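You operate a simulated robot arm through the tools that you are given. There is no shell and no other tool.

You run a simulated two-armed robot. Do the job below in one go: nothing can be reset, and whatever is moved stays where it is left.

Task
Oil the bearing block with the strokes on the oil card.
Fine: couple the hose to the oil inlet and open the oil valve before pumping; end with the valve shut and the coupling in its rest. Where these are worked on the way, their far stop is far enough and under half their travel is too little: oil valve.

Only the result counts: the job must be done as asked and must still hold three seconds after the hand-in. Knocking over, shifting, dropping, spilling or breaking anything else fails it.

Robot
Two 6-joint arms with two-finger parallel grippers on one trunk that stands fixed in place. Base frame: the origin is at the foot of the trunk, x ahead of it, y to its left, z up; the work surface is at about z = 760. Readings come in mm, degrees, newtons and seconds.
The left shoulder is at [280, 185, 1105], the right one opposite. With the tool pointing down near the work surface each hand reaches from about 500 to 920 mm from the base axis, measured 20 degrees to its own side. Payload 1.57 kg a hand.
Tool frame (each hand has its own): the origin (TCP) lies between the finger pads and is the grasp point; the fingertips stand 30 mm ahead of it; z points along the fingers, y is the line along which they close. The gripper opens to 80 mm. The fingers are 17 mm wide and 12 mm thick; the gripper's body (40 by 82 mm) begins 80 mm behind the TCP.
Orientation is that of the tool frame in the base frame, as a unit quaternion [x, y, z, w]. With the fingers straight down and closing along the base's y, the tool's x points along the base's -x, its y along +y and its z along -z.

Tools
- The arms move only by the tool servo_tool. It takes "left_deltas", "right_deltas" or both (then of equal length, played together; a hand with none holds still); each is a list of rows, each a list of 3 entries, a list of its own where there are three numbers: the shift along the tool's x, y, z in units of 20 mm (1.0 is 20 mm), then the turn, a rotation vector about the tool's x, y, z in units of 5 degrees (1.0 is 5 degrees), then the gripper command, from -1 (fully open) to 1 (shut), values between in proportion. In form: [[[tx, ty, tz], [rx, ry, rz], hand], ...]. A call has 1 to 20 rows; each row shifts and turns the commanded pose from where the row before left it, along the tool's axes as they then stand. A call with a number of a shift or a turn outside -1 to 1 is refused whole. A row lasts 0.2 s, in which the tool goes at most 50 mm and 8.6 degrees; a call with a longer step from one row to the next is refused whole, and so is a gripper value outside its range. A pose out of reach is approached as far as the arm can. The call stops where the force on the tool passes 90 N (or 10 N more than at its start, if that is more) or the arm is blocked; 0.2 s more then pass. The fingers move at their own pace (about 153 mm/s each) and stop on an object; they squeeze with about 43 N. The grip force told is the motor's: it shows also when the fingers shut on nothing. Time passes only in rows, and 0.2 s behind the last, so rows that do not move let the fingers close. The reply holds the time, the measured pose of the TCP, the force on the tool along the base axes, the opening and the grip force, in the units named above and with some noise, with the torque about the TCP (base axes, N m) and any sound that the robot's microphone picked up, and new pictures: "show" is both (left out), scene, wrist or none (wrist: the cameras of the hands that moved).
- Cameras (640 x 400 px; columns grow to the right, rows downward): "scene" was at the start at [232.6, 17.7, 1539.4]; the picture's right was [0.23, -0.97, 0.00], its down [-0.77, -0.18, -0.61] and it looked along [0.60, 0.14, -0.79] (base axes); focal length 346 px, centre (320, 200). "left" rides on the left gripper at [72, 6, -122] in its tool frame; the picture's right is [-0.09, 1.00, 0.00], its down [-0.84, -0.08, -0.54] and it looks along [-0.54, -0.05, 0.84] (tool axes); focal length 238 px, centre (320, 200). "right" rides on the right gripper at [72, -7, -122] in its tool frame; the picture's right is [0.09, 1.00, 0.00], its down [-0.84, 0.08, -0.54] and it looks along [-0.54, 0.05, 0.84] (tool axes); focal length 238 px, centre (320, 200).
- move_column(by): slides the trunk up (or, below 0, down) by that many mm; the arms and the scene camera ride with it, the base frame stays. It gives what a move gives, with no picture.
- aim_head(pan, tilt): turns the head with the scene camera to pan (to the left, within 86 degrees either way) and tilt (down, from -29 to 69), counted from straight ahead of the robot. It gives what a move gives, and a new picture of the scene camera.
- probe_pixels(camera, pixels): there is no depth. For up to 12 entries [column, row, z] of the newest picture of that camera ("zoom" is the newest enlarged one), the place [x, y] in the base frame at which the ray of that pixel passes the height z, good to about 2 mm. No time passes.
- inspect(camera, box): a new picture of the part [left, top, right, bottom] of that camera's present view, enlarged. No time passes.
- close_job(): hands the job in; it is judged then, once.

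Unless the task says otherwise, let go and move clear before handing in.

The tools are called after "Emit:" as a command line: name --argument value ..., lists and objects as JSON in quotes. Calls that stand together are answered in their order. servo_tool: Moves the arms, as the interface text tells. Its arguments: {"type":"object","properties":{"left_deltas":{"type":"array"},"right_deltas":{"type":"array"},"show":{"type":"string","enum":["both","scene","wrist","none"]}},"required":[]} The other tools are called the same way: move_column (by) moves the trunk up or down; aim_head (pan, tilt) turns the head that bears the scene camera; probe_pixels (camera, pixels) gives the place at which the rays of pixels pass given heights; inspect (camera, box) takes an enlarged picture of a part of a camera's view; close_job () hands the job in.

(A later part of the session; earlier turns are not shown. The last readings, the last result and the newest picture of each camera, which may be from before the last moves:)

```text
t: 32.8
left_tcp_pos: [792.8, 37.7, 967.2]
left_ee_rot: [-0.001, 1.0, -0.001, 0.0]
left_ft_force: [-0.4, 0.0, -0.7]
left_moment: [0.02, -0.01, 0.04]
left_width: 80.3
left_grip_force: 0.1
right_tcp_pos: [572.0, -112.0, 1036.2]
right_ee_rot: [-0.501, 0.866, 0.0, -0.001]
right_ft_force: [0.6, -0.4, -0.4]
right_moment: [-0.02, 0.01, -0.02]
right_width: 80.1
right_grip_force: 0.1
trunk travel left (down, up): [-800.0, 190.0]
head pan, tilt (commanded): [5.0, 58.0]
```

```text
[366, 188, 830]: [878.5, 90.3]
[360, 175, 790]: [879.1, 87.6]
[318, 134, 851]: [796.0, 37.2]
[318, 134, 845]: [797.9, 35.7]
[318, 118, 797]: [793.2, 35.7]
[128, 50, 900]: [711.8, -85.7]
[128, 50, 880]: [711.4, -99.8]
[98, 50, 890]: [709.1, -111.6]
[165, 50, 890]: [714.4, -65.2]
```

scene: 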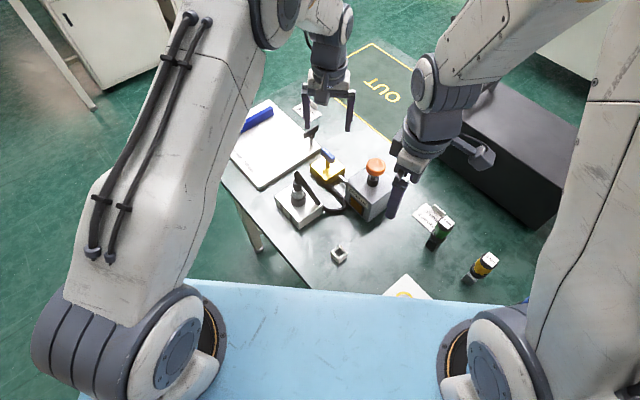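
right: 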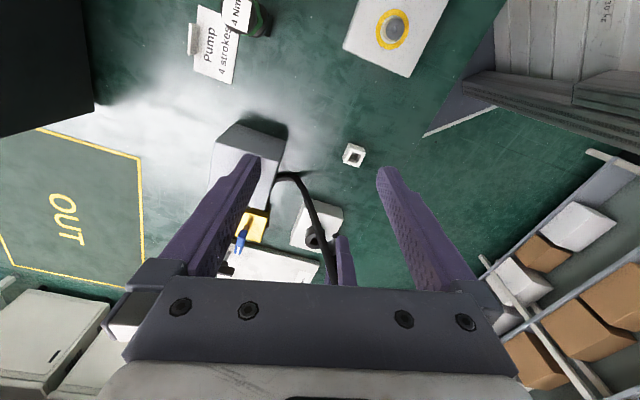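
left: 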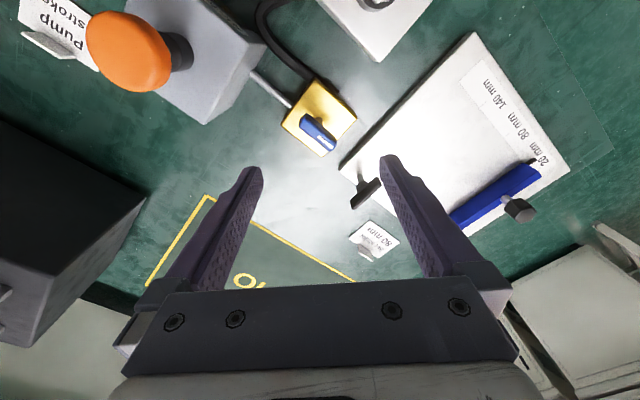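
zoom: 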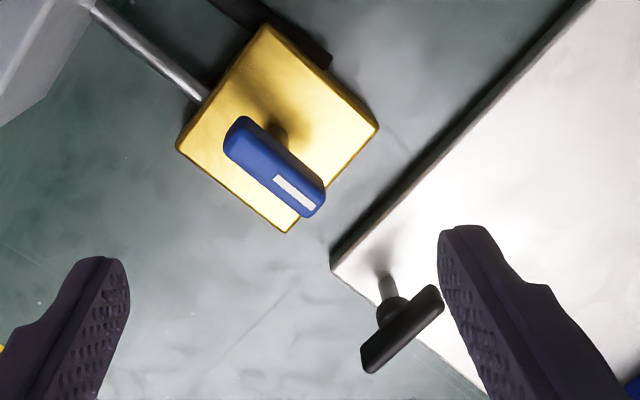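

Valve handle confirmed at ≈(793.5,37.5), clear of the board's T-handle at (879,89). I'll finish the −45° turn and descend to z≈870, then check alignment.

Emit:
servo_tool --left_deltas '[[[0, 0, 0], [0, 0, -1], -1], [[0, 0, 0], [0, 0, -1], -1], [[0, 0, 0], [0, 0, -1], -1], [[0, 0, 0], [0, 0, -1], -1], [[0, 0, 0], [0, 0, -1], -1], [[0, 0, 0], [0, 0, -1], -1], [[0, 0, 0], [0, 0, -1], -1], [[0, 0, 0], [0, 0, -1], -1], [[0, 0, 0], [0, 0, -1], -1], [[0, 0, 0.8], [0, 0, 0], -1], [[0, 0, 0.8], [0, 0, 0], -1], [[0, 0, 0.8], [0, 0, 0], -1], [[0, 0, 0.8], [0, 0, 0], -1], [[0, 0, 0.8], [0, 0, 0], -1], [[0, 0, 0.8], [0, 0, 0], -1]]' --show "both"

Emit:
inspect --camera "scene" --box '[290, 120, 390, 220]'

Emit:
inspect --camera "left" --box '[240, 110, 400, 260]'

```text
t: 36.0
left_tcp_pos: [793.1, 38.8, 873.1]
left_ee_rot: [-0.383, 0.924, 0.0, 0.0]
left_ft_force: [0.2, 0.2, -0.6]
left_moment: [-0.04, -0.01, 0.0]
left_width: 79.9
left_grip_force: 0.0
right_tcp_pos: [572.4, -110.9, 1036.4]
right_ee_rot: [-0.501, 0.866, 0.0, 0.001]
right_ft_force: [-0.1, -0.2, 0.5]
right_moment: [-0.01, -0.02, 0.01]
right_width: 80.0
right_grip_force: 0.1
trunk travel left (down, up): [-800.0, 190.0]
head pan, tilt (commanded): [5.0, 58.0]
```

scene: 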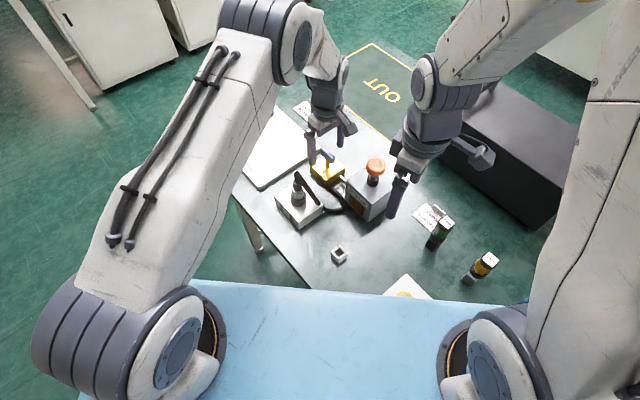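
left: 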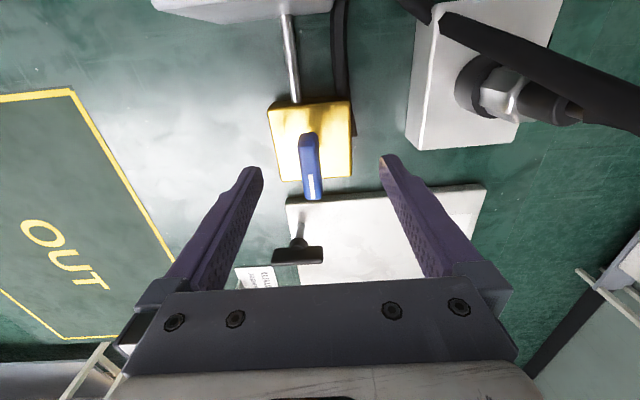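

```text
4.00 times, centred on (340, 170) of scene
```

zoom: 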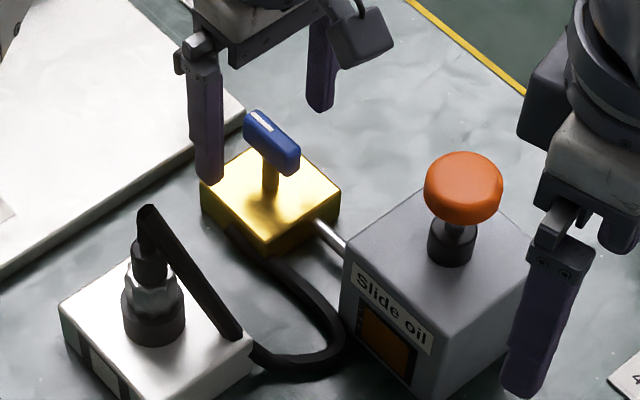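

```text
2.67 times, centred on (320, 185) of left
```

zoom: 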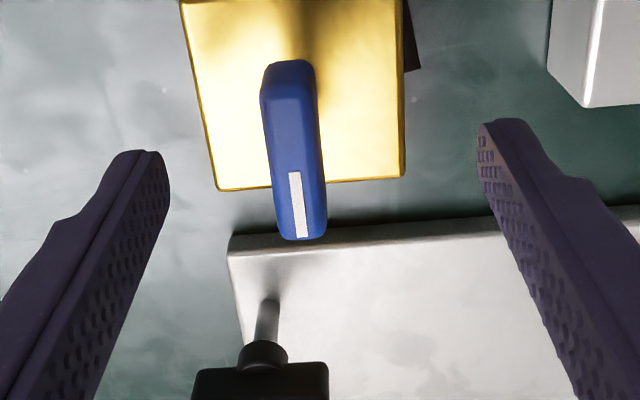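

The bar appears slightly off-centre between the fingers (col ≈311 vs 321). I'll probe its position to refine the centring before going down.

Emit:
probe_pixels --camera "left" --pixels '[[311, 166, 840], [311, 166, 840], [311, 166, 840], [311, 166, 850], [311, 166, 850], [311, 166, 850], [310, 142, 790], [310, 142, 790], [310, 142, 790], [310, 142, 797], [310, 142, 797]]'

Emit:
inspect --camera "left" --box '[255, 95, 365, 205]'

```text
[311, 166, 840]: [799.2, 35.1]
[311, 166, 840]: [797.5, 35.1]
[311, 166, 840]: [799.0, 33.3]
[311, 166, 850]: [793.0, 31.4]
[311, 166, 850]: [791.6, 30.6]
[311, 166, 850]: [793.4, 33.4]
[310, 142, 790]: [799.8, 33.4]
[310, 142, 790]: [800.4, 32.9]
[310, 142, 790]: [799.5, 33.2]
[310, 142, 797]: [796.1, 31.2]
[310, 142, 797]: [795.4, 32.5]
```

```text
3.64 times, centred on (310, 150) of left
```

zoom: 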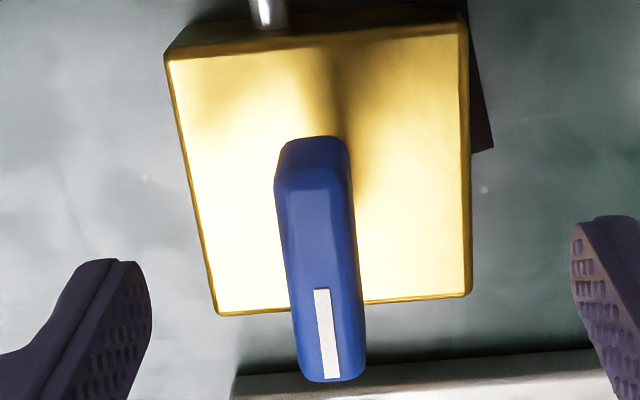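

Refined handle centre ≈(797.5,34.5), top z≈841, i.e. 6 mm toward tool −y. I'll shift, lower to z≈836 and close on the bar.

Emit:
servo_tool --left_deltas '[[[0, -0.31, 0], [0, 0, 0], -1], [[0, 0, 0.62], [0, 0, 0], -1], [[0, 0, 0.62], [0, 0, 0], -1], [[0, 0, 0.6], [0, 0, 0], -1], [[0, 0, 0], [0, 0, 0], -1]]' --show "wrist"

Emit:
inspect --camera "scene" --box '[295, 130, 365, 200]'

Emit:
inspect --camera "left" --box '[240, 110, 400, 260]'

```text
t: 37.2
left_tcp_pos: [797.7, 35.7, 835.1]
left_ee_rot: [-0.383, 0.924, 0.0, -0.001]
left_ft_force: [1.1, 1.3, 0.7]
left_moment: [0.02, -0.01, 0.01]
left_width: 79.8
left_grip_force: 0.1
right_tcp_pos: [573.9, -112.1, 1036.9]
right_ee_rot: [-0.501, 0.866, 0.0, -0.001]
right_ft_force: [-0.5, -0.5, -1.2]
right_moment: [0.02, 0.0, -0.02]
right_width: 80.3
right_grip_force: 0.1
trunk travel left (down, up): [-800.0, 190.0]
head pan, tilt (commanded): [5.0, 58.0]
```

left: 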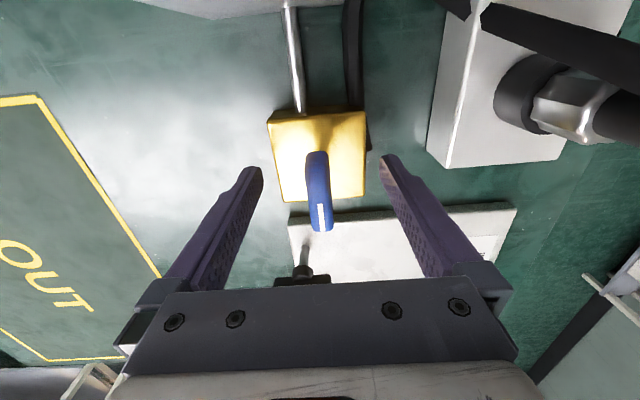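

```text
5.71 times, centred on (330, 165) of scene
```

zoom: 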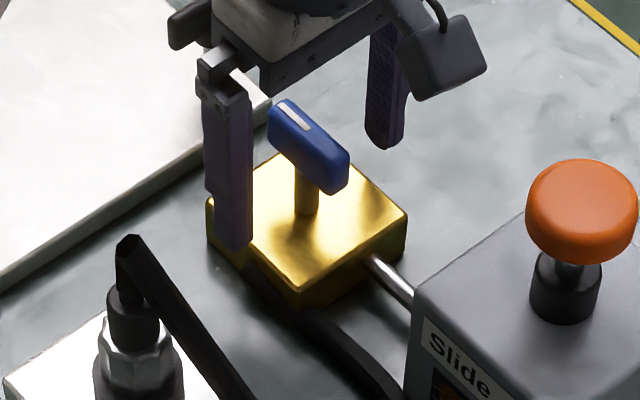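

```text
2.67 times, centred on (320, 185) of left
```

zoom: 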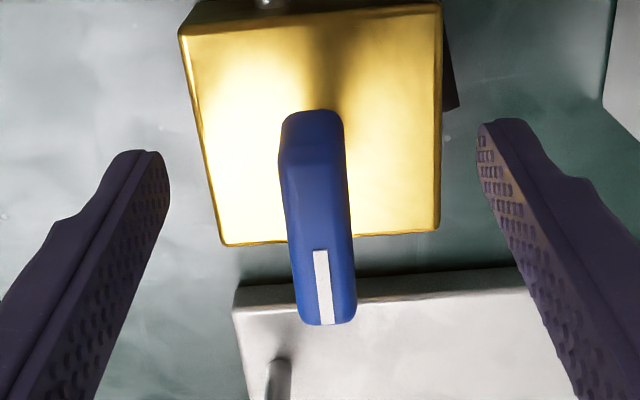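

The bar is now centred between the fingers (col ≈319, row ≈192). Closing on it.

Emit:
servo_tool --left_deltas '[[[0, 0, 0], [0, 0, 0], 0.4], [[0, 0, 0], [0, 0, 0], 1], [[0, 0, 0], [0, 0, 0], 1], [[0, 0, 0], [0, 0, 0], 1]]' --show "wrist"

```text
t: 38.2
left_tcp_pos: [798.1, 34.1, 835.8]
left_ee_rot: [-0.382, 0.924, 0.0, 0.0]
left_ft_force: [0.9, -1.2, -1.3]
left_moment: [-0.05, -0.05, -0.04]
left_width: 14.2
left_grip_force: 30.1
right_tcp_pos: [573.0, -111.8, 1035.8]
right_ee_rot: [-0.5, 0.866, 0.0, 0.0]
right_ft_force: [-0.6, 0.0, -0.4]
right_moment: [-0.04, 0.01, 0.0]
right_width: 80.3
right_grip_force: 0.1
trunk travel left (down, up): [-800.0, 190.0]
head pan, tilt (commanded): [5.0, 58.0]
```

left: 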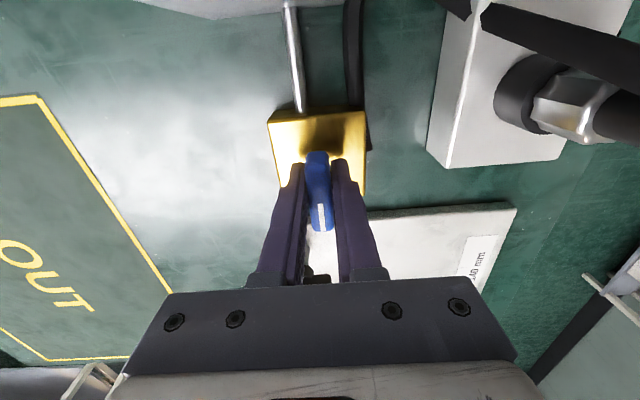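

The bar is gripped (14.2 mm). I'll test a small counter-clockwise turn (seen from above) of 8° and read the torque.

Emit:
servo_tool --left_deltas '[[[0, 0, 0], [0, 0, -0.8], 1], [[0, 0, 0], [0, 0, -0.8], 1]]' --show "wrist"

```text
t: 38.8
left_tcp_pos: [797.0, 34.2, 836.7]
left_ee_rot: [-0.446, 0.895, 0.001, -0.001]
left_ft_force: [0.6, -1.0, -3.4]
left_moment: [0.01, -0.1, -0.79]
left_width: 16.3
left_grip_force: 32.1
right_tcp_pos: [573.7, -111.9, 1036.5]
right_ee_rot: [-0.499, 0.866, -0.001, 0.001]
right_ft_force: [-0.6, 0.1, 0.2]
right_moment: [0.02, 0.0, 0.0]
right_width: 79.8
right_grip_force: 0.1
trunk travel left (down, up): [-800.0, 190.0]
head pan, tilt (commanded): [5.0, 58.0]
```

left: 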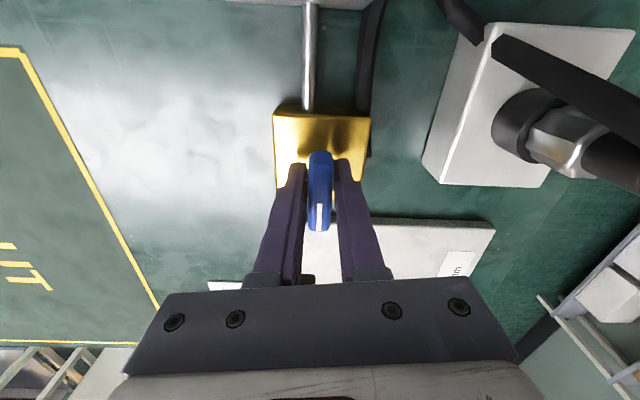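

Torque rose to −0.79 N·m and the jaw opened to 16 mm, so the bar resisted counter-clockwise. I'll go back and try the same turn clockwise.

Emit:
servo_tool --left_deltas '[[[0, 0, 0], [0, 0, 0.8], 1], [[0, 0, 0], [0, 0, 0.8], 1], [[0, 0, 0], [0, 0, 0.8], 1], [[0, 0, 0], [0, 0, 0.8], 1]]' --show "wrist"

```text
t: 39.8
left_tcp_pos: [798.0, 35.1, 836.1]
left_ee_rot: [-0.317, 0.948, 0.001, 0.0]
left_ft_force: [-4.9, 4.8, 1.5]
left_moment: [0.32, -0.73, 0.03]
left_width: 13.9
left_grip_force: 30.1
right_tcp_pos: [571.2, -112.1, 1036.2]
right_ee_rot: [-0.5, 0.866, 0.0, 0.0]
right_ft_force: [0.3, 0.1, -0.1]
right_moment: [-0.01, 0.02, -0.01]
right_width: 79.9
right_grip_force: 0.1
trunk travel left (down, up): [-800.0, 190.0]
head pan, tilt (commanded): [5.0, 58.0]
```

left: 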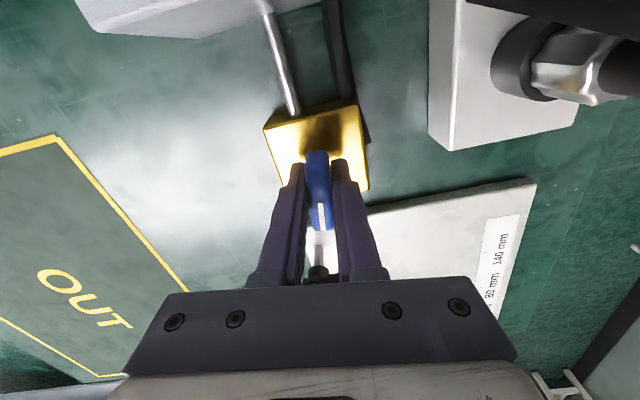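

Clockwise the bar follows freely (torque ≈0, jaw 13.9 mm), so that's the opening direction. I'll continue clockwise 40°, watching side force.

Emit:
servo_tool --left_deltas '[[[0, 0, 0], [0, 0, 1], 1], [[0, 0, 0], [0, 0, 1], 1], [[0, 0, 0], [0, 0, 1], 1], [[0, 0, 0], [0, 0, 1], 1], [[0, 0, 0], [0, 0, 1], 1], [[0, 0, 0], [0, 0, 1], 1], [[0, 0, 0], [0, 0, 1], 1], [[0, 0, 0], [0, 0, 1], 1]]' --show "wrist"

```text
t: 41.6
left_tcp_pos: [798.4, 35.0, 835.8]
left_ee_rot: [0.026, 1.0, 0.0, -0.001]
left_ft_force: [-6.4, 15.6, -2.0]
left_moment: [0.12, -0.15, 0.07]
left_width: 14.1
left_grip_force: 30.7
right_tcp_pos: [572.4, -110.9, 1036.5]
right_ee_rot: [-0.501, 0.866, 0.0, 0.0]
right_ft_force: [0.0, 0.0, 0.2]
right_moment: [0.02, -0.01, 0.0]
right_width: 79.8
right_grip_force: 0.1
trunk travel left (down, up): [-800.0, 190.0]
head pan, tilt (commanded): [5.0, 58.0]
```

left: 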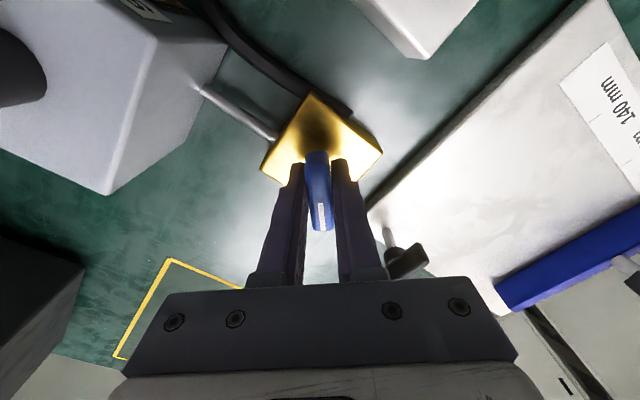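

The bar has turned ~48° with some side force (−6,+16 N), so I'll shift the hand slightly (+0.8 mm y, −0.4 mm x) and continue turning clockwise.

Emit:
servo_tool --left_deltas '[[[0.02, 0.045, 0], [0, 0, 0.6], 1], [[0, 0, 0], [0, 0, 1], 1], [[0, 0, 0], [0, 0, 1], 1], [[0, 0, 0], [0, 0, 1], 1], [[0, 0, 0], [0, 0, 1], 1], [[0, 0, 0], [0, 0, 1], 1]]' --show "wrist"

```text
t: 43.0
left_tcp_pos: [798.4, 37.5, 836.3]
left_ee_rot: [0.268, 0.963, 0.0, 0.0]
left_ft_force: [-4.1, 21.4, 0.2]
left_moment: [-0.33, -0.68, 0.07]
left_width: 13.7
left_grip_force: 30.4
right_tcp_pos: [572.9, -110.6, 1035.8]
right_ee_rot: [-0.5, 0.866, 0.0, 0.001]
right_ft_force: [0.1, -0.7, -0.6]
right_moment: [0.02, 0.02, 0.01]
right_width: 80.0
right_grip_force: 0.1
trunk travel left (down, up): [-800.0, 190.0]
head pan, tilt (commanded): [5.0, 58.0]
```

left: 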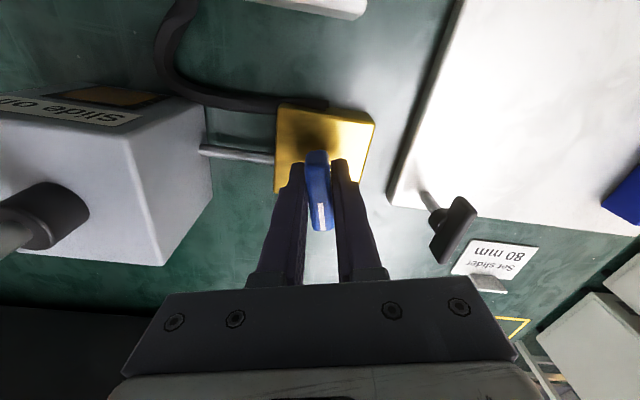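

Turned ~76° with free torque; side force 21 N in +y, so I'll trim +1 mm in y and continue toward the far stop.

Emit:
servo_tool --left_deltas '[[[0.035, 0.038, 0], [0, 0, 0.8], 1], [[0, 0, 0], [0, 0, 0.8], 1], [[0, 0, 0], [0, 0, 0.8], 1], [[0, 0, 0], [0, 0, 0.4], 1]]' --show "wrist"

Emit:
inspect --camera "left" --box '[270, 90, 390, 240]'

```text
t: 44.0
left_tcp_pos: [798.5, 36.9, 836.4]
left_ee_rot: [0.383, 0.924, 0.0, 0.001]
left_ft_force: [0.3, 13.2, 3.2]
left_moment: [0.52, 0.6, 0.11]
left_width: 13.6
left_grip_force: 30.1
right_tcp_pos: [573.2, -112.6, 1036.7]
right_ee_rot: [-0.5, 0.866, 0.0, 0.0]
right_ft_force: [0.3, 0.6, 0.2]
right_moment: [-0.01, 0.02, 0.0]
right_width: 80.1
right_grip_force: 0.0
trunk travel left (down, up): [-800.0, 190.0]
head pan, tilt (commanded): [5.0, 58.0]
```

left: 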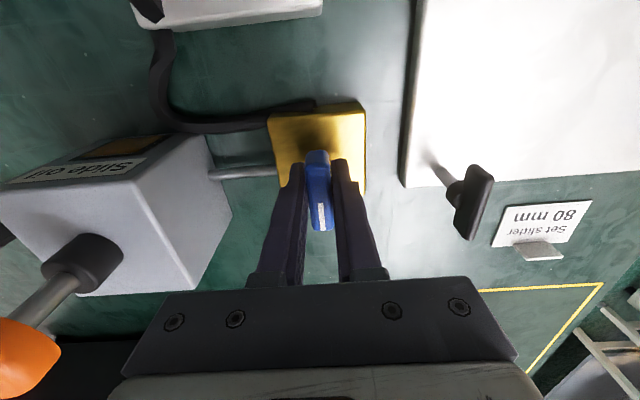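

```text
2.67 times, centred on (330, 165) of left
```

zoom: 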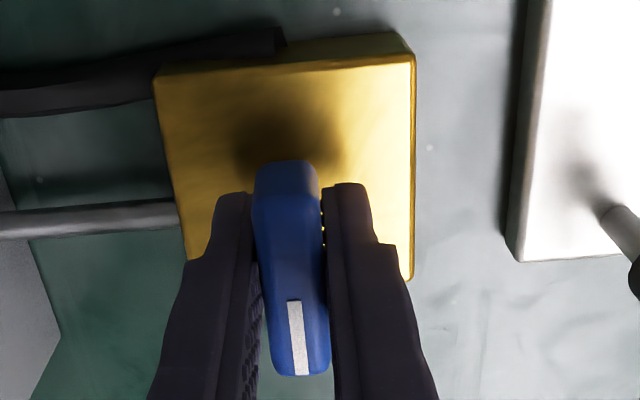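

The bar has turned 90° with still no stop torque (0.11 N·m). I'll continue in small steps to find the far stop.

Emit:
servo_tool --left_deltas '[[[0.01, 0.02, 0], [0, 0, 0.6], 1], [[0, 0, 0], [0, 0, 0.6], 1], [[0, 0, 0], [0, 0, 0.6], 1]]' --show "wrist"

```text
t: 44.8
left_tcp_pos: [798.4, 36.0, 835.9]
left_ee_rot: [0.454, 0.891, 0.0, 0.002]
left_ft_force: [4.8, 6.0, -2.9]
left_moment: [-0.43, -0.31, 0.76]
left_width: 16.5
left_grip_force: 31.7
right_tcp_pos: [574.0, -109.8, 1034.7]
right_ee_rot: [-0.5, 0.866, 0.0, 0.001]
right_ft_force: [-0.2, -0.1, 0.0]
right_moment: [-0.01, -0.02, 0.0]
right_width: 80.0
right_grip_force: 0.1
trunk travel left (down, up): [-800.0, 190.0]
head pan, tilt (commanded): [5.0, 58.0]
```

left: 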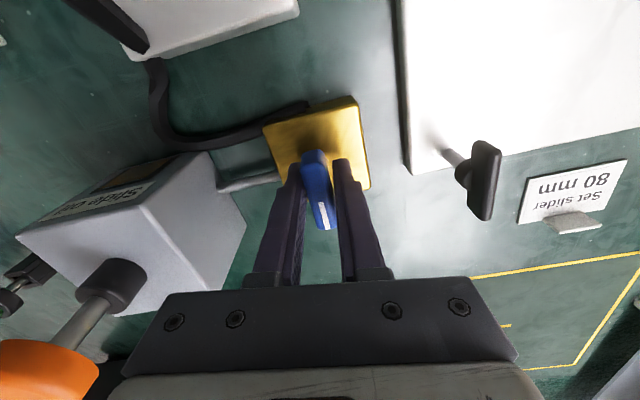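

Torque 0.76 N·m and the jaw spreading to 16.5 mm show the far stop at 90°: the valve is fully open. I'll relax the wrist back 9°, open the fingers and lift clear.

Emit:
servo_tool --left_deltas '[[[0, 0, 0], [0, 0, -0.9], 1], [[0, 0, 0], [0, 0, -0.8], 1], [[0, 0, 0], [0, 0, 0], 0.4], [[0, 0, 0], [0, 0, 0], -0.5], [[0, 0, 0], [0, 0, 0], -1], [[0, 0, -0.5], [0, 0, 0], -1], [[0, 0, -0.9], [0, 0, 0], -1], [[0, 0, -0.9], [0, 0, 0], -1], [[0, 0, -0.9], [0, 0, 0], -1], [[0, 0, -0.9], [0, 0, 0], -1], [[0, 0, -0.9], [0, 0, 0], -1], [[0, 0, -0.9], [0, 0, 0], -1]]' --show "both"

Emit:
inspect --camera "scene" --box '[260, 120, 400, 240]'

```text
t: 47.4
left_tcp_pos: [796.3, 37.5, 954.5]
left_ee_rot: [0.386, 0.922, 0.0, 0.0]
left_ft_force: [0.5, -0.4, -0.4]
left_moment: [-0.01, 0.0, -0.03]
left_width: 80.1
left_grip_force: 0.1
right_tcp_pos: [571.7, -110.2, 1037.1]
right_ee_rot: [-0.501, 0.865, 0.0, 0.0]
right_ft_force: [0.1, 0.2, -0.2]
right_moment: [0.01, 0.02, -0.02]
right_width: 79.7
right_grip_force: 0.1
trunk travel left (down, up): [-800.0, 190.0]
head pan, tilt (commanded): [5.0, 58.0]
```

scene: 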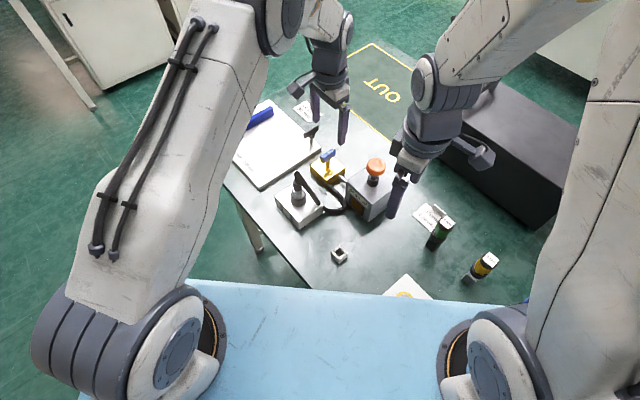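
left: 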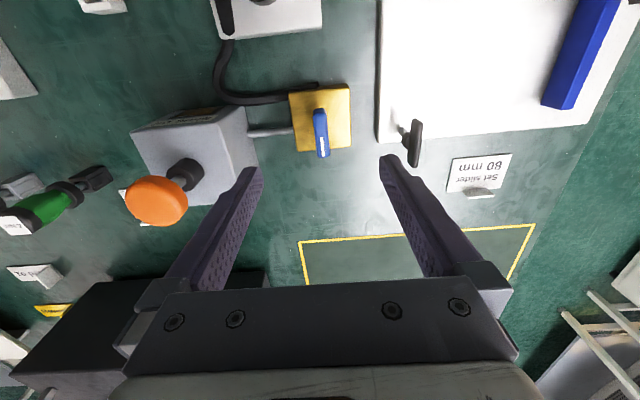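

```text
3.33 times, centred on (330, 180) of scene
```

zoom: 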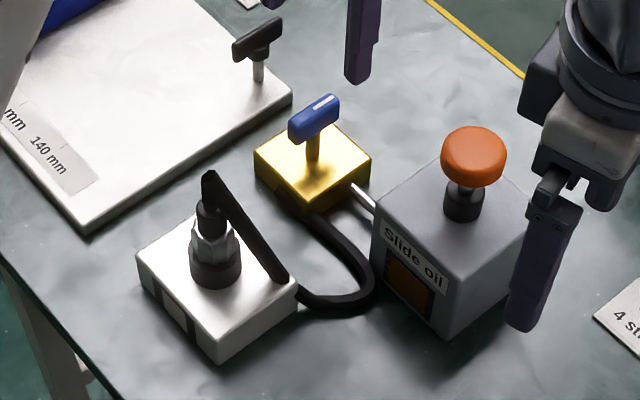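

The valve handle now sits across the pipe (open). Next I locate the pump knob (left view (156,201), scene (376,166)) precisely.

Emit:
inspect --camera "left" --box '[100, 90, 270, 240]'

Emit:
inspect --camera "scene" --box '[345, 145, 405, 215]'

Emit:
inspect --camera "right" --box '[180, 100, 320, 230]'

```text
2.67 times, centred on (185, 165) of left
```

zoom: 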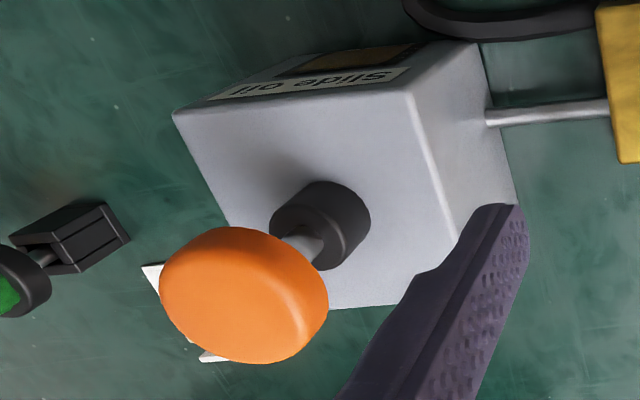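

```text
5.71 times, centred on (375, 180) of scene
```

zoom: 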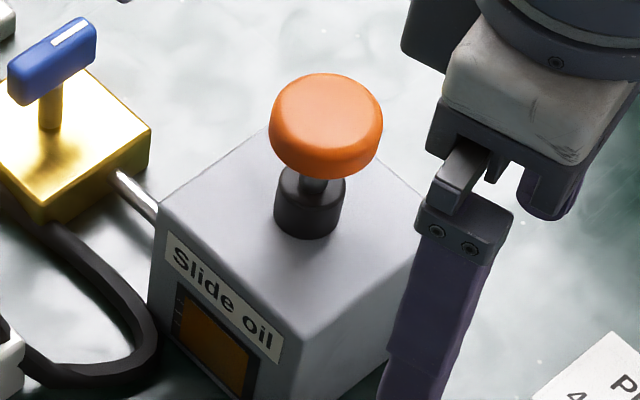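

```text
3.08 times, centred on (250, 165) of right
```

zoom: 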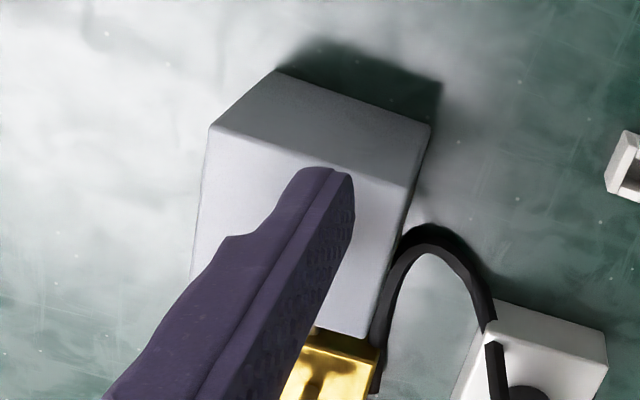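

Emit:
probe_pixels --camera "scene" --pixels '[[375.3, 165.1, 880], [375.3, 165.1, 880], [375.3, 165.1, 900], [375.3, 165.1, 900], [375.3, 165.1, 920], [375.3, 165.1, 920], [373.5, 183.5, 850], [373.5, 183.5, 860]]'

Emit:
probe_pixels --camera "left" --pixels '[[152.4, 202.5, 880], [152.4, 202.5, 880], [152.4, 202.5, 900], [152.4, 202.5, 900], [152.4, 202.5, 920], [152.4, 202.5, 920], [190, 171, 850], [190, 171, 860]]'

```text
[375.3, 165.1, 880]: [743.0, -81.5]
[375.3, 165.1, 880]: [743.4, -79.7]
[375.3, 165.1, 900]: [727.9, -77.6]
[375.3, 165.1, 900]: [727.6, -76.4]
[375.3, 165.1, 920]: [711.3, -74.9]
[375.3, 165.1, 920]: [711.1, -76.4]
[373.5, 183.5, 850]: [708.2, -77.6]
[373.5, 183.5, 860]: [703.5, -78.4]
```

```text
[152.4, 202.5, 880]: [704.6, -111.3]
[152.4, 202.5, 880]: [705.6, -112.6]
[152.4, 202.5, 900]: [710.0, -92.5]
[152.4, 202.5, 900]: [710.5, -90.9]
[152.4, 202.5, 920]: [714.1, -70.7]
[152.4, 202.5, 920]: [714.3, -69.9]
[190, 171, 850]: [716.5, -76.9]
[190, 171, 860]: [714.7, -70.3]
```

Triangulation puts the knob top at ≈(714,−76), z≈915, ~46 mm wide. I'll park the left hand back toward (650,180) and bring the right hand, fingers shut, above the knob.

Emit:
servo_tool --left_deltas '[[[1, 0, -0.23], [0, 0, 0], -1], [[1, 0, -0.23], [0, 0, 0], -1], [[1, 0, -0.23], [0, 0, 0], -1], [[1, 0, -0.23], [0, 0, 0], -1], [[1, 0, -0.23], [0, 0, 0], -1], [[1, 0, -0.23], [0, 0, 0], -1], [[1, 0, -0.23], [0, 0, 0], -1], [[1, 0, -0.23], [0, 0, 0], -1], [[1, 0, -0.23], [0, 0, 0], -1], [[1, 0, -0.23], [0, 0, 0], -1]]' --right_deltas '[[[0, 0, 0], [0, 0, 0], 1], [[0, 0, 0], [0, 0, 0], 1], [[0, 0, 0], [0, 0, 0], 1], [[0, 0, 0], [0, 0, 0], 1], [[-0.84, -0.875, 0], [0, 0, 0], 1], [[-0.84, -0.875, 0], [0, 0, 0], 1], [[-0.84, -0.875, 0], [0, 0, 0], 1], [[-0.84, -0.875, 0], [0, 0, 0], 1], [[-0.84, -0.875, 0], [0, 0, 0], 1], [[-0.84, -0.875, 0], [0, 0, 0], 1]]' --show "both"

```text
t: 49.6
left_tcp_pos: [656.0, 180.7, 1000.2]
left_ee_rot: [0.387, 0.922, 0.0, 0.0]
left_ft_force: [0.1, -0.1, -0.1]
left_moment: [-0.02, 0.03, 0.02]
left_width: 80.1
left_grip_force: 0.0
right_tcp_pos: [714.3, -75.8, 1036.0]
right_ee_rot: [-0.5, 0.866, 0.0, 0.001]
right_ft_force: [0.3, -0.4, -0.2]
right_moment: [-0.04, 0.02, -0.01]
right_width: 0.0
right_grip_force: 21.4
trunk travel left (down, up): [-800.0, 190.0]
head pan, tilt (commanded): [5.0, 58.0]
```

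scene: 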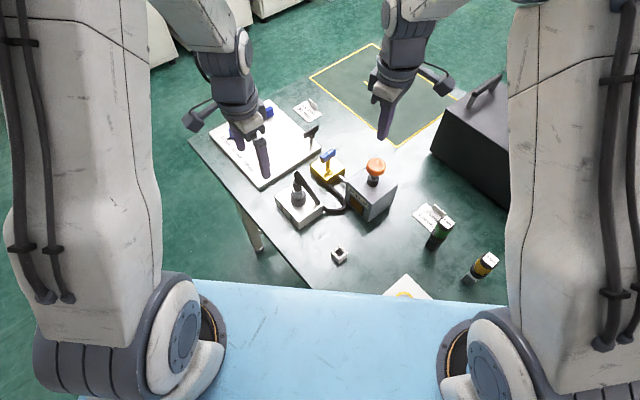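
right: 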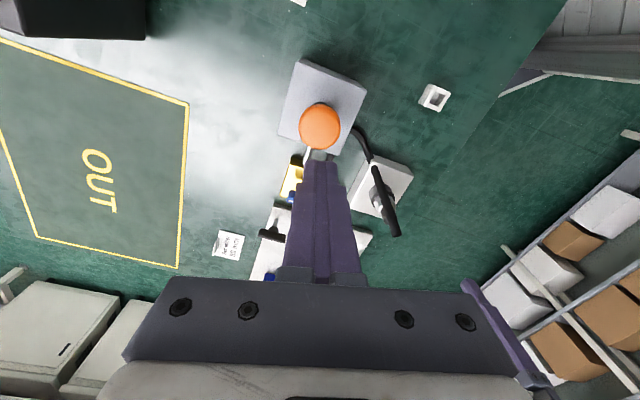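
left: 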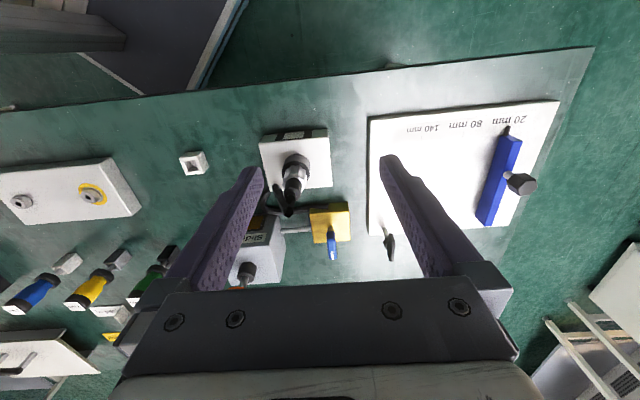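

The right camera shows the knob at (320,126), giving ≈(713.2,−79.5); averaged centre ≈(713.5,−78). I'll trim 2 mm and lower to about 6 mm above the knob.

Emit:
servo_tool --right_deltas '[[[0.11, -0.02, 0.6], [0, 0, 0], 1], [[0, 0, 0.9], [0, 0, 0], 1], [[0, 0, 0.9], [0, 0, 0], 1], [[0, 0, 0.9], [0, 0, 0], 1], [[0, 0, 0.7], [0, 0, 0], 1], [[0, 0, 0.2], [0, 0, 0], 1]]' --show "wrist"

Emit:
inspect --camera "scene" --box '[345, 130, 415, 215]'

Emit:
inspect --camera "left" --box '[210, 160, 360, 290]'

```text
t: 51.0
left_tcp_pos: [656.3, 181.0, 998.8]
left_ee_rot: [0.387, 0.922, -0.001, 0.0]
left_ft_force: [-0.7, 0.0, -0.7]
left_moment: [-0.05, -0.02, 0.0]
left_width: 80.0
left_grip_force: 0.0
right_tcp_pos: [713.1, -77.0, 951.1]
right_ee_rot: [-0.502, 0.865, 0.0, 0.0]
right_ft_force: [0.2, 0.3, -0.2]
right_moment: [0.0, 0.03, 0.04]
right_width: 0.1
right_grip_force: 21.5
trunk travel left (down, up): [-800.0, 190.0]
head pan, tilt (commanded): [5.0, 58.0]
```

right: 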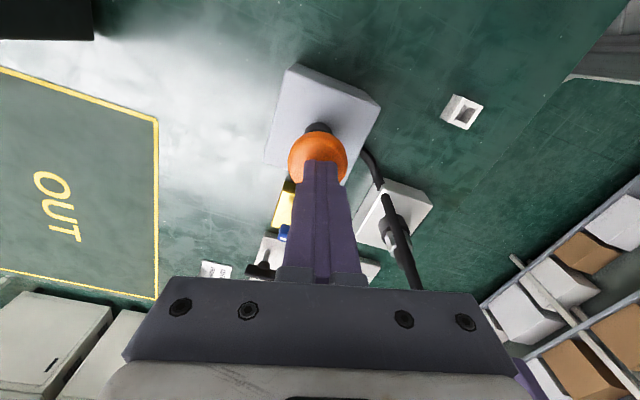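

```text
4.71 times, centred on (380, 172) of scene
```

zoom: 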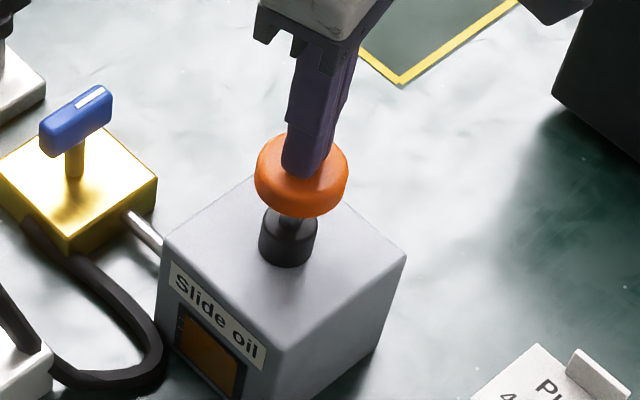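

```text
3.08 times, centred on (285, 225) of left
```

zoom: 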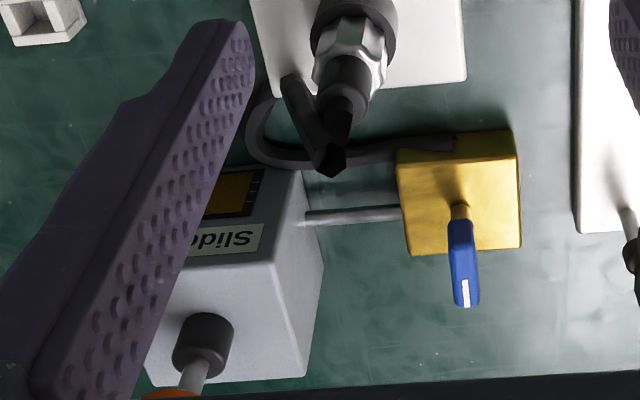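

The shut fingertips hover over the knob's centre. I'll press down slowly and read the force to learn how the plunger behaves.

Emit:
servo_tool --right_deltas '[[[0, 0, 0.2], [0, 0, 0], 1], [[0, 0, 0.2], [0, 0, 0], 1], [[0, 0, 0.2], [0, 0, 0], 1]]' --show "none"

Emit:
inspect --camera "scene" --box '[345, 145, 405, 215]'

```text
t: 51.8
left_tcp_pos: [656.9, 180.0, 1000.6]
left_ee_rot: [0.387, 0.922, 0.0, 0.0]
left_ft_force: [0.3, 0.1, -0.2]
left_moment: [0.02, 0.0, -0.02]
left_width: 80.2
left_grip_force: 0.1
right_tcp_pos: [713.7, -77.3, 940.2]
right_ee_rot: [-0.499, 0.867, 0.0, 0.0]
right_ft_force: [-0.3, 0.0, 1.5]
right_moment: [0.0, 0.04, 0.01]
right_width: 0.0
right_grip_force: 21.2
trunk travel left (down, up): [-800.0, 190.0]
head pan, tilt (commanded): [5.0, 58.0]
```

```text
5.71 times, centred on (375, 180) of scene
```

zoom: 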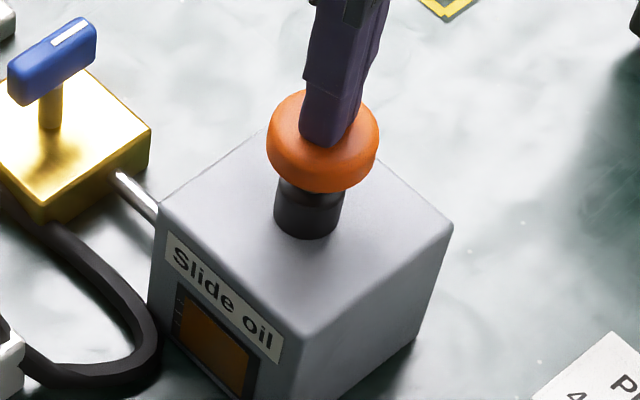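

The knob moves down easily (1.5 N) with the fingers. I'll keep pressing in 4 mm steps toward the bottom stop.

Emit:
servo_tool --right_deltas '[[[0, 0, 0.2], [0, 0, 0], 1], [[0, 0, 0.2], [0, 0, 0], 1], [[0, 0, 0.15], [0, 0, 0], 1]]' --show "none"

Emit:
inspect --camera "scene" --box '[345, 145, 405, 215]'

```text
t: 52.6
left_tcp_pos: [656.9, 180.5, 998.6]
left_ee_rot: [0.386, 0.922, 0.0, -0.001]
left_ft_force: [0.2, -0.4, 0.1]
left_moment: [-0.04, -0.02, -0.03]
left_width: 80.0
left_grip_force: 0.1
right_tcp_pos: [713.0, -77.6, 930.3]
right_ee_rot: [-0.5, 0.866, -0.001, 0.0]
right_ft_force: [-0.6, 1.5, 2.7]
right_moment: [0.05, -0.03, 0.03]
right_width: 0.0
right_grip_force: 21.1
trunk travel left (down, up): [-800.0, 190.0]
head pan, tilt (commanded): [5.0, 58.0]
```

```text
5.71 times, centred on (375, 180) of scene
```

zoom: 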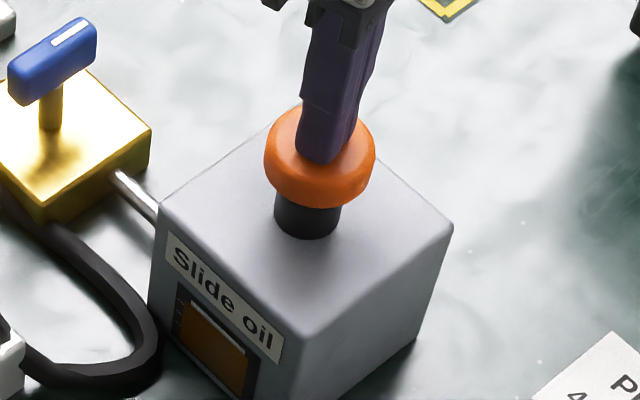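

The oil window level drops a bit and the force is a gentle 2.7 N (spring-like). Continuing downward.

Emit:
servo_tool --right_deltas '[[[0, 0, 0.2], [0, 0, 0], 1], [[0, 0, 0.15], [0, 0, 0], 1], [[0, 0, 0.1], [0, 0, 0], 1]]' --show "none"

Emit:
inspect --camera "scene" --box '[345, 145, 405, 215]'

```text
t: 53.4
left_tcp_pos: [656.0, 179.2, 1001.1]
left_ee_rot: [0.386, 0.922, 0.0, 0.0]
left_ft_force: [0.1, -0.3, -0.5]
left_moment: [0.01, 0.0, 0.03]
left_width: 80.2
left_grip_force: 0.0
right_tcp_pos: [712.5, -77.6, 922.5]
right_ee_rot: [-0.501, 0.866, 0.0, 0.002]
right_ft_force: [-6.0, 1.7, 25.2]
right_moment: [0.07, 0.16, 0.05]
right_width: 0.1
right_grip_force: 21.1
trunk travel left (down, up): [-800.0, 190.0]
head pan, tilt (commanded): [5.0, 58.0]
```

```text
5.71 times, centred on (375, 180) of scene
```

zoom: 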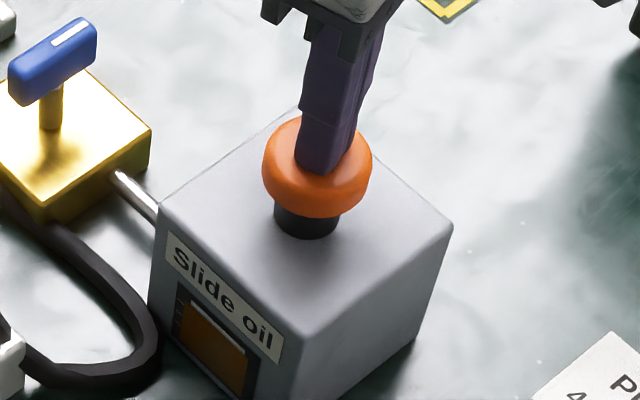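

25 N at TCP z≈922.5: the plunger bottomed (≈25 mm travel), stroke 1 pressed. I'll lift and see whether the knob springs back.

Emit:
servo_tool --right_deltas '[[[0, 0, -0.3], [0, 0, 0], 1], [[0, 0, -0.4], [0, 0, 0], 1], [[0, 0, -0.4], [0, 0, 0], 1], [[0, 0, -0.4], [0, 0, 0], 1], [[0, 0, -0.4], [0, 0, 0], 1], [[0, 0, 0], [0, 0, 0], 1]]' --show "none"

Emit:
inspect --camera "scene" --box '[345, 145, 405, 215]'

Emit:
inspect --camera "scene" --box '[358, 195, 378, 218]'

Emit:
inspect --camera "scene" --box '[275, 190, 325, 230]'

```text
t: 54.8
left_tcp_pos: [656.6, 179.6, 999.2]
left_ee_rot: [0.387, 0.922, 0.0, 0.0]
left_ft_force: [-0.1, -0.7, -0.3]
left_moment: [0.0, 0.02, 0.01]
left_width: 80.1
left_grip_force: 0.0
right_tcp_pos: [712.8, -77.8, 957.5]
right_ee_rot: [-0.501, 0.866, 0.0, 0.0]
right_ft_force: [-0.2, -0.7, 0.3]
right_moment: [0.02, 0.0, 0.01]
right_width: 0.0
right_grip_force: 21.2
trunk travel left (down, up): [-800.0, 190.0]
head pan, tilt (commanded): [5.0, 58.0]
```

```text
5.71 times, centred on (375, 180) of scene
```

zoom: 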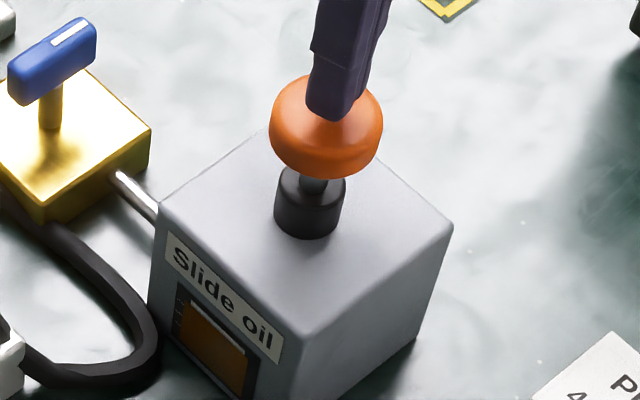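

```text
16.00 times, centred on (368, 206) of scene
```

zoom: 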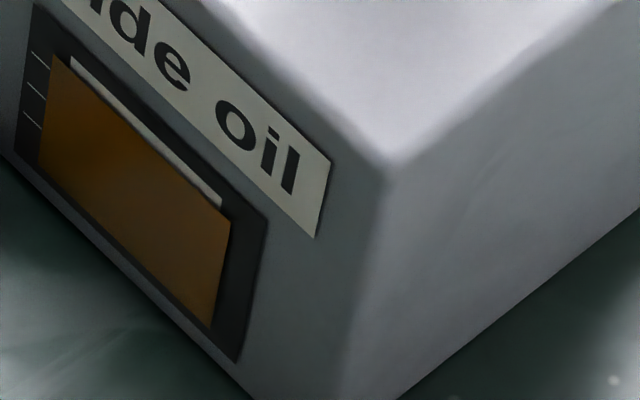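

```text
10.00 times, centred on (300, 210) of scene
```

zoom: 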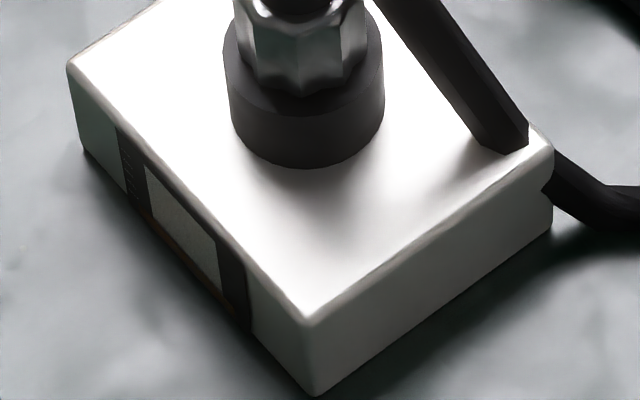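

The knob sprang back fully and the reservoir level dropped a little. The bearing block has its own sight window; I'll zoom on it to see whether oil arrived.

Emit:
inspect --camera "scene" --box '[280, 202, 304, 226]'

Emit:
inspect --camera "left" --box '[255, 120, 335, 200]'

```text
16.00 times, centred on (292, 214) of scene
```

zoom: 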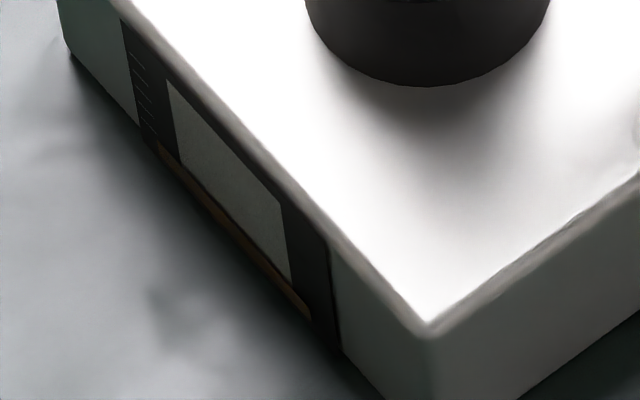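

```text
5.00 times, centred on (295, 160) of left
```

zoom: 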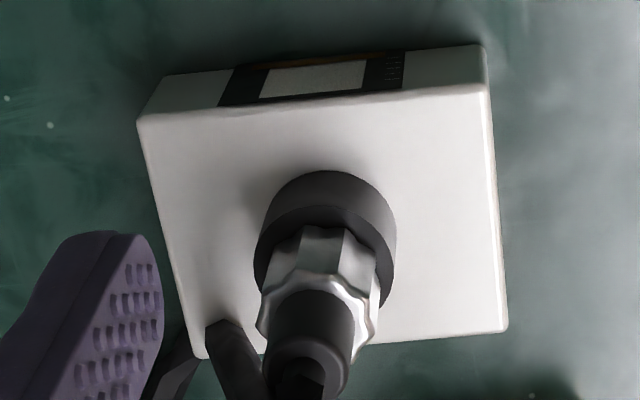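

An amber strip appeared at the bottom of the block's window: stroke 1 delivered oil. I'll do stroke 2 the same way: full press (38 mm commanded) and full release.

Emit:
servo_tool --right_deltas '[[[0, 0, 0.4], [0, 0, 0], 1], [[0, 0, 0.4], [0, 0, 0], 1], [[0, 0, 0.4], [0, 0, 0], 1], [[0, 0, 0.4], [0, 0, 0], 1], [[0, 0, 0.3], [0, 0, 0], 1], [[0, 0, 0], [0, 0, 0], 1]]' --show "none"

Emit:
inspect --camera "scene" --box '[345, 145, 405, 215]'

Emit:
inspect --camera "scene" --box '[280, 202, 304, 226]'

```text
t: 56.2
left_tcp_pos: [655.7, 179.5, 1000.4]
left_ee_rot: [0.387, 0.922, 0.0, 0.0]
left_ft_force: [0.9, -0.5, 0.4]
left_moment: [0.03, 0.02, 0.01]
left_width: 80.3
left_grip_force: 0.1
right_tcp_pos: [714.0, -76.7, 921.1]
right_ee_rot: [-0.5, 0.866, 0.0, 0.001]
right_ft_force: [-7.6, -1.4, 25.6]
right_moment: [-0.06, 0.22, 0.02]
right_width: 0.2
right_grip_force: 21.4
trunk travel left (down, up): [-800.0, 190.0]
head pan, tilt (commanded): [5.0, 58.0]
```

```text
5.71 times, centred on (375, 180) of scene
```

zoom: 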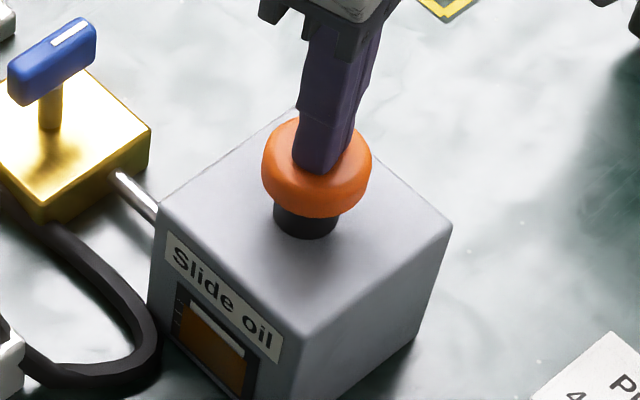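

```text
16.00 times, centred on (292, 214) of scene
```

zoom: 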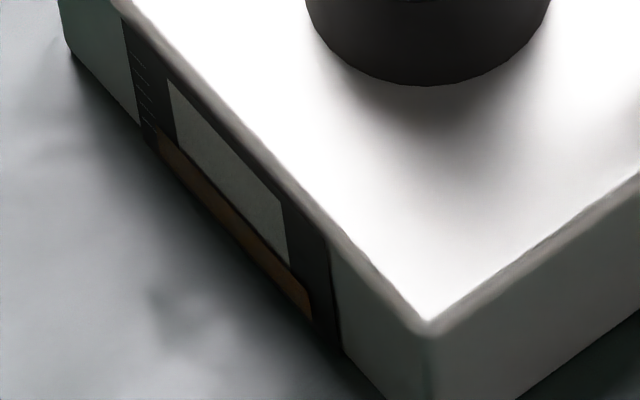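

Stroke 2 bottomed (25.6 N) and the amber strip in the block's window grew. Now I release fully.

Emit:
servo_tool --right_deltas '[[[0, 0, -0.3], [0, 0, 0], 1], [[0, 0, -0.4], [0, 0, 0], 1], [[0, 0, -0.4], [0, 0, 0], 1], [[0, 0, -0.4], [0, 0, 0], 1], [[0, 0, -0.4], [0, 0, 0], 1], [[0, 0, 0], [0, 0, 0], 1]]' --show "none"

Emit:
inspect --camera "scene" --box '[345, 145, 405, 215]'

Emit:
inspect --camera "scene" --box '[280, 202, 304, 226]'

```text
t: 57.6
left_tcp_pos: [656.6, 178.9, 999.5]
left_ee_rot: [0.387, 0.922, -0.001, 0.0]
left_ft_force: [0.1, 0.2, 0.1]
left_moment: [0.02, -0.02, -0.01]
left_width: 80.3
left_grip_force: 0.1
right_tcp_pos: [712.4, -77.0, 959.3]
right_ee_rot: [-0.5, 0.866, -0.001, -0.001]
right_ft_force: [-0.5, 0.7, -0.9]
right_moment: [0.01, -0.01, 0.02]
right_width: 0.0
right_grip_force: 20.8
trunk travel left (down, up): [-800.0, 190.0]
head pan, tilt (commanded): [5.0, 58.0]
```

```text
5.71 times, centred on (375, 180) of scene
```

zoom: 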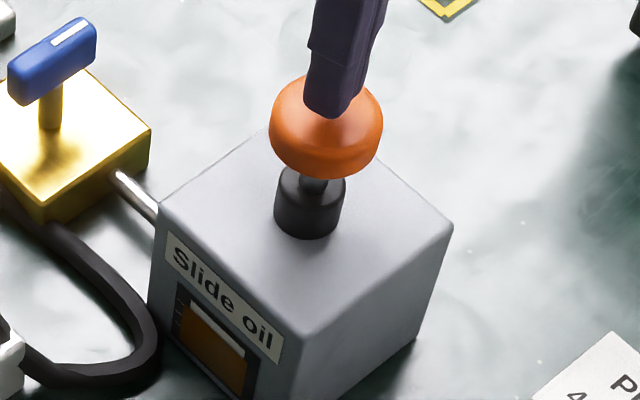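

```text
16.00 times, centred on (292, 214) of scene
```

zoom: 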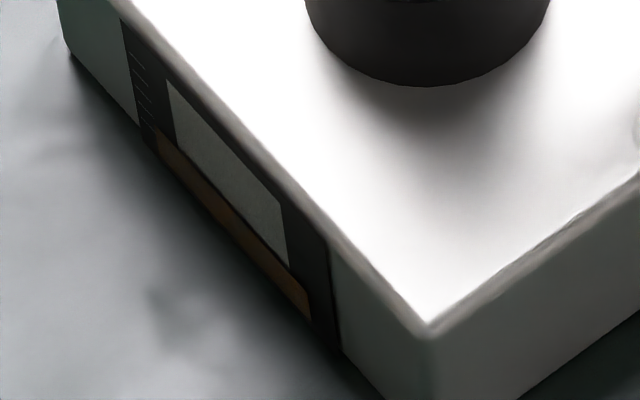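

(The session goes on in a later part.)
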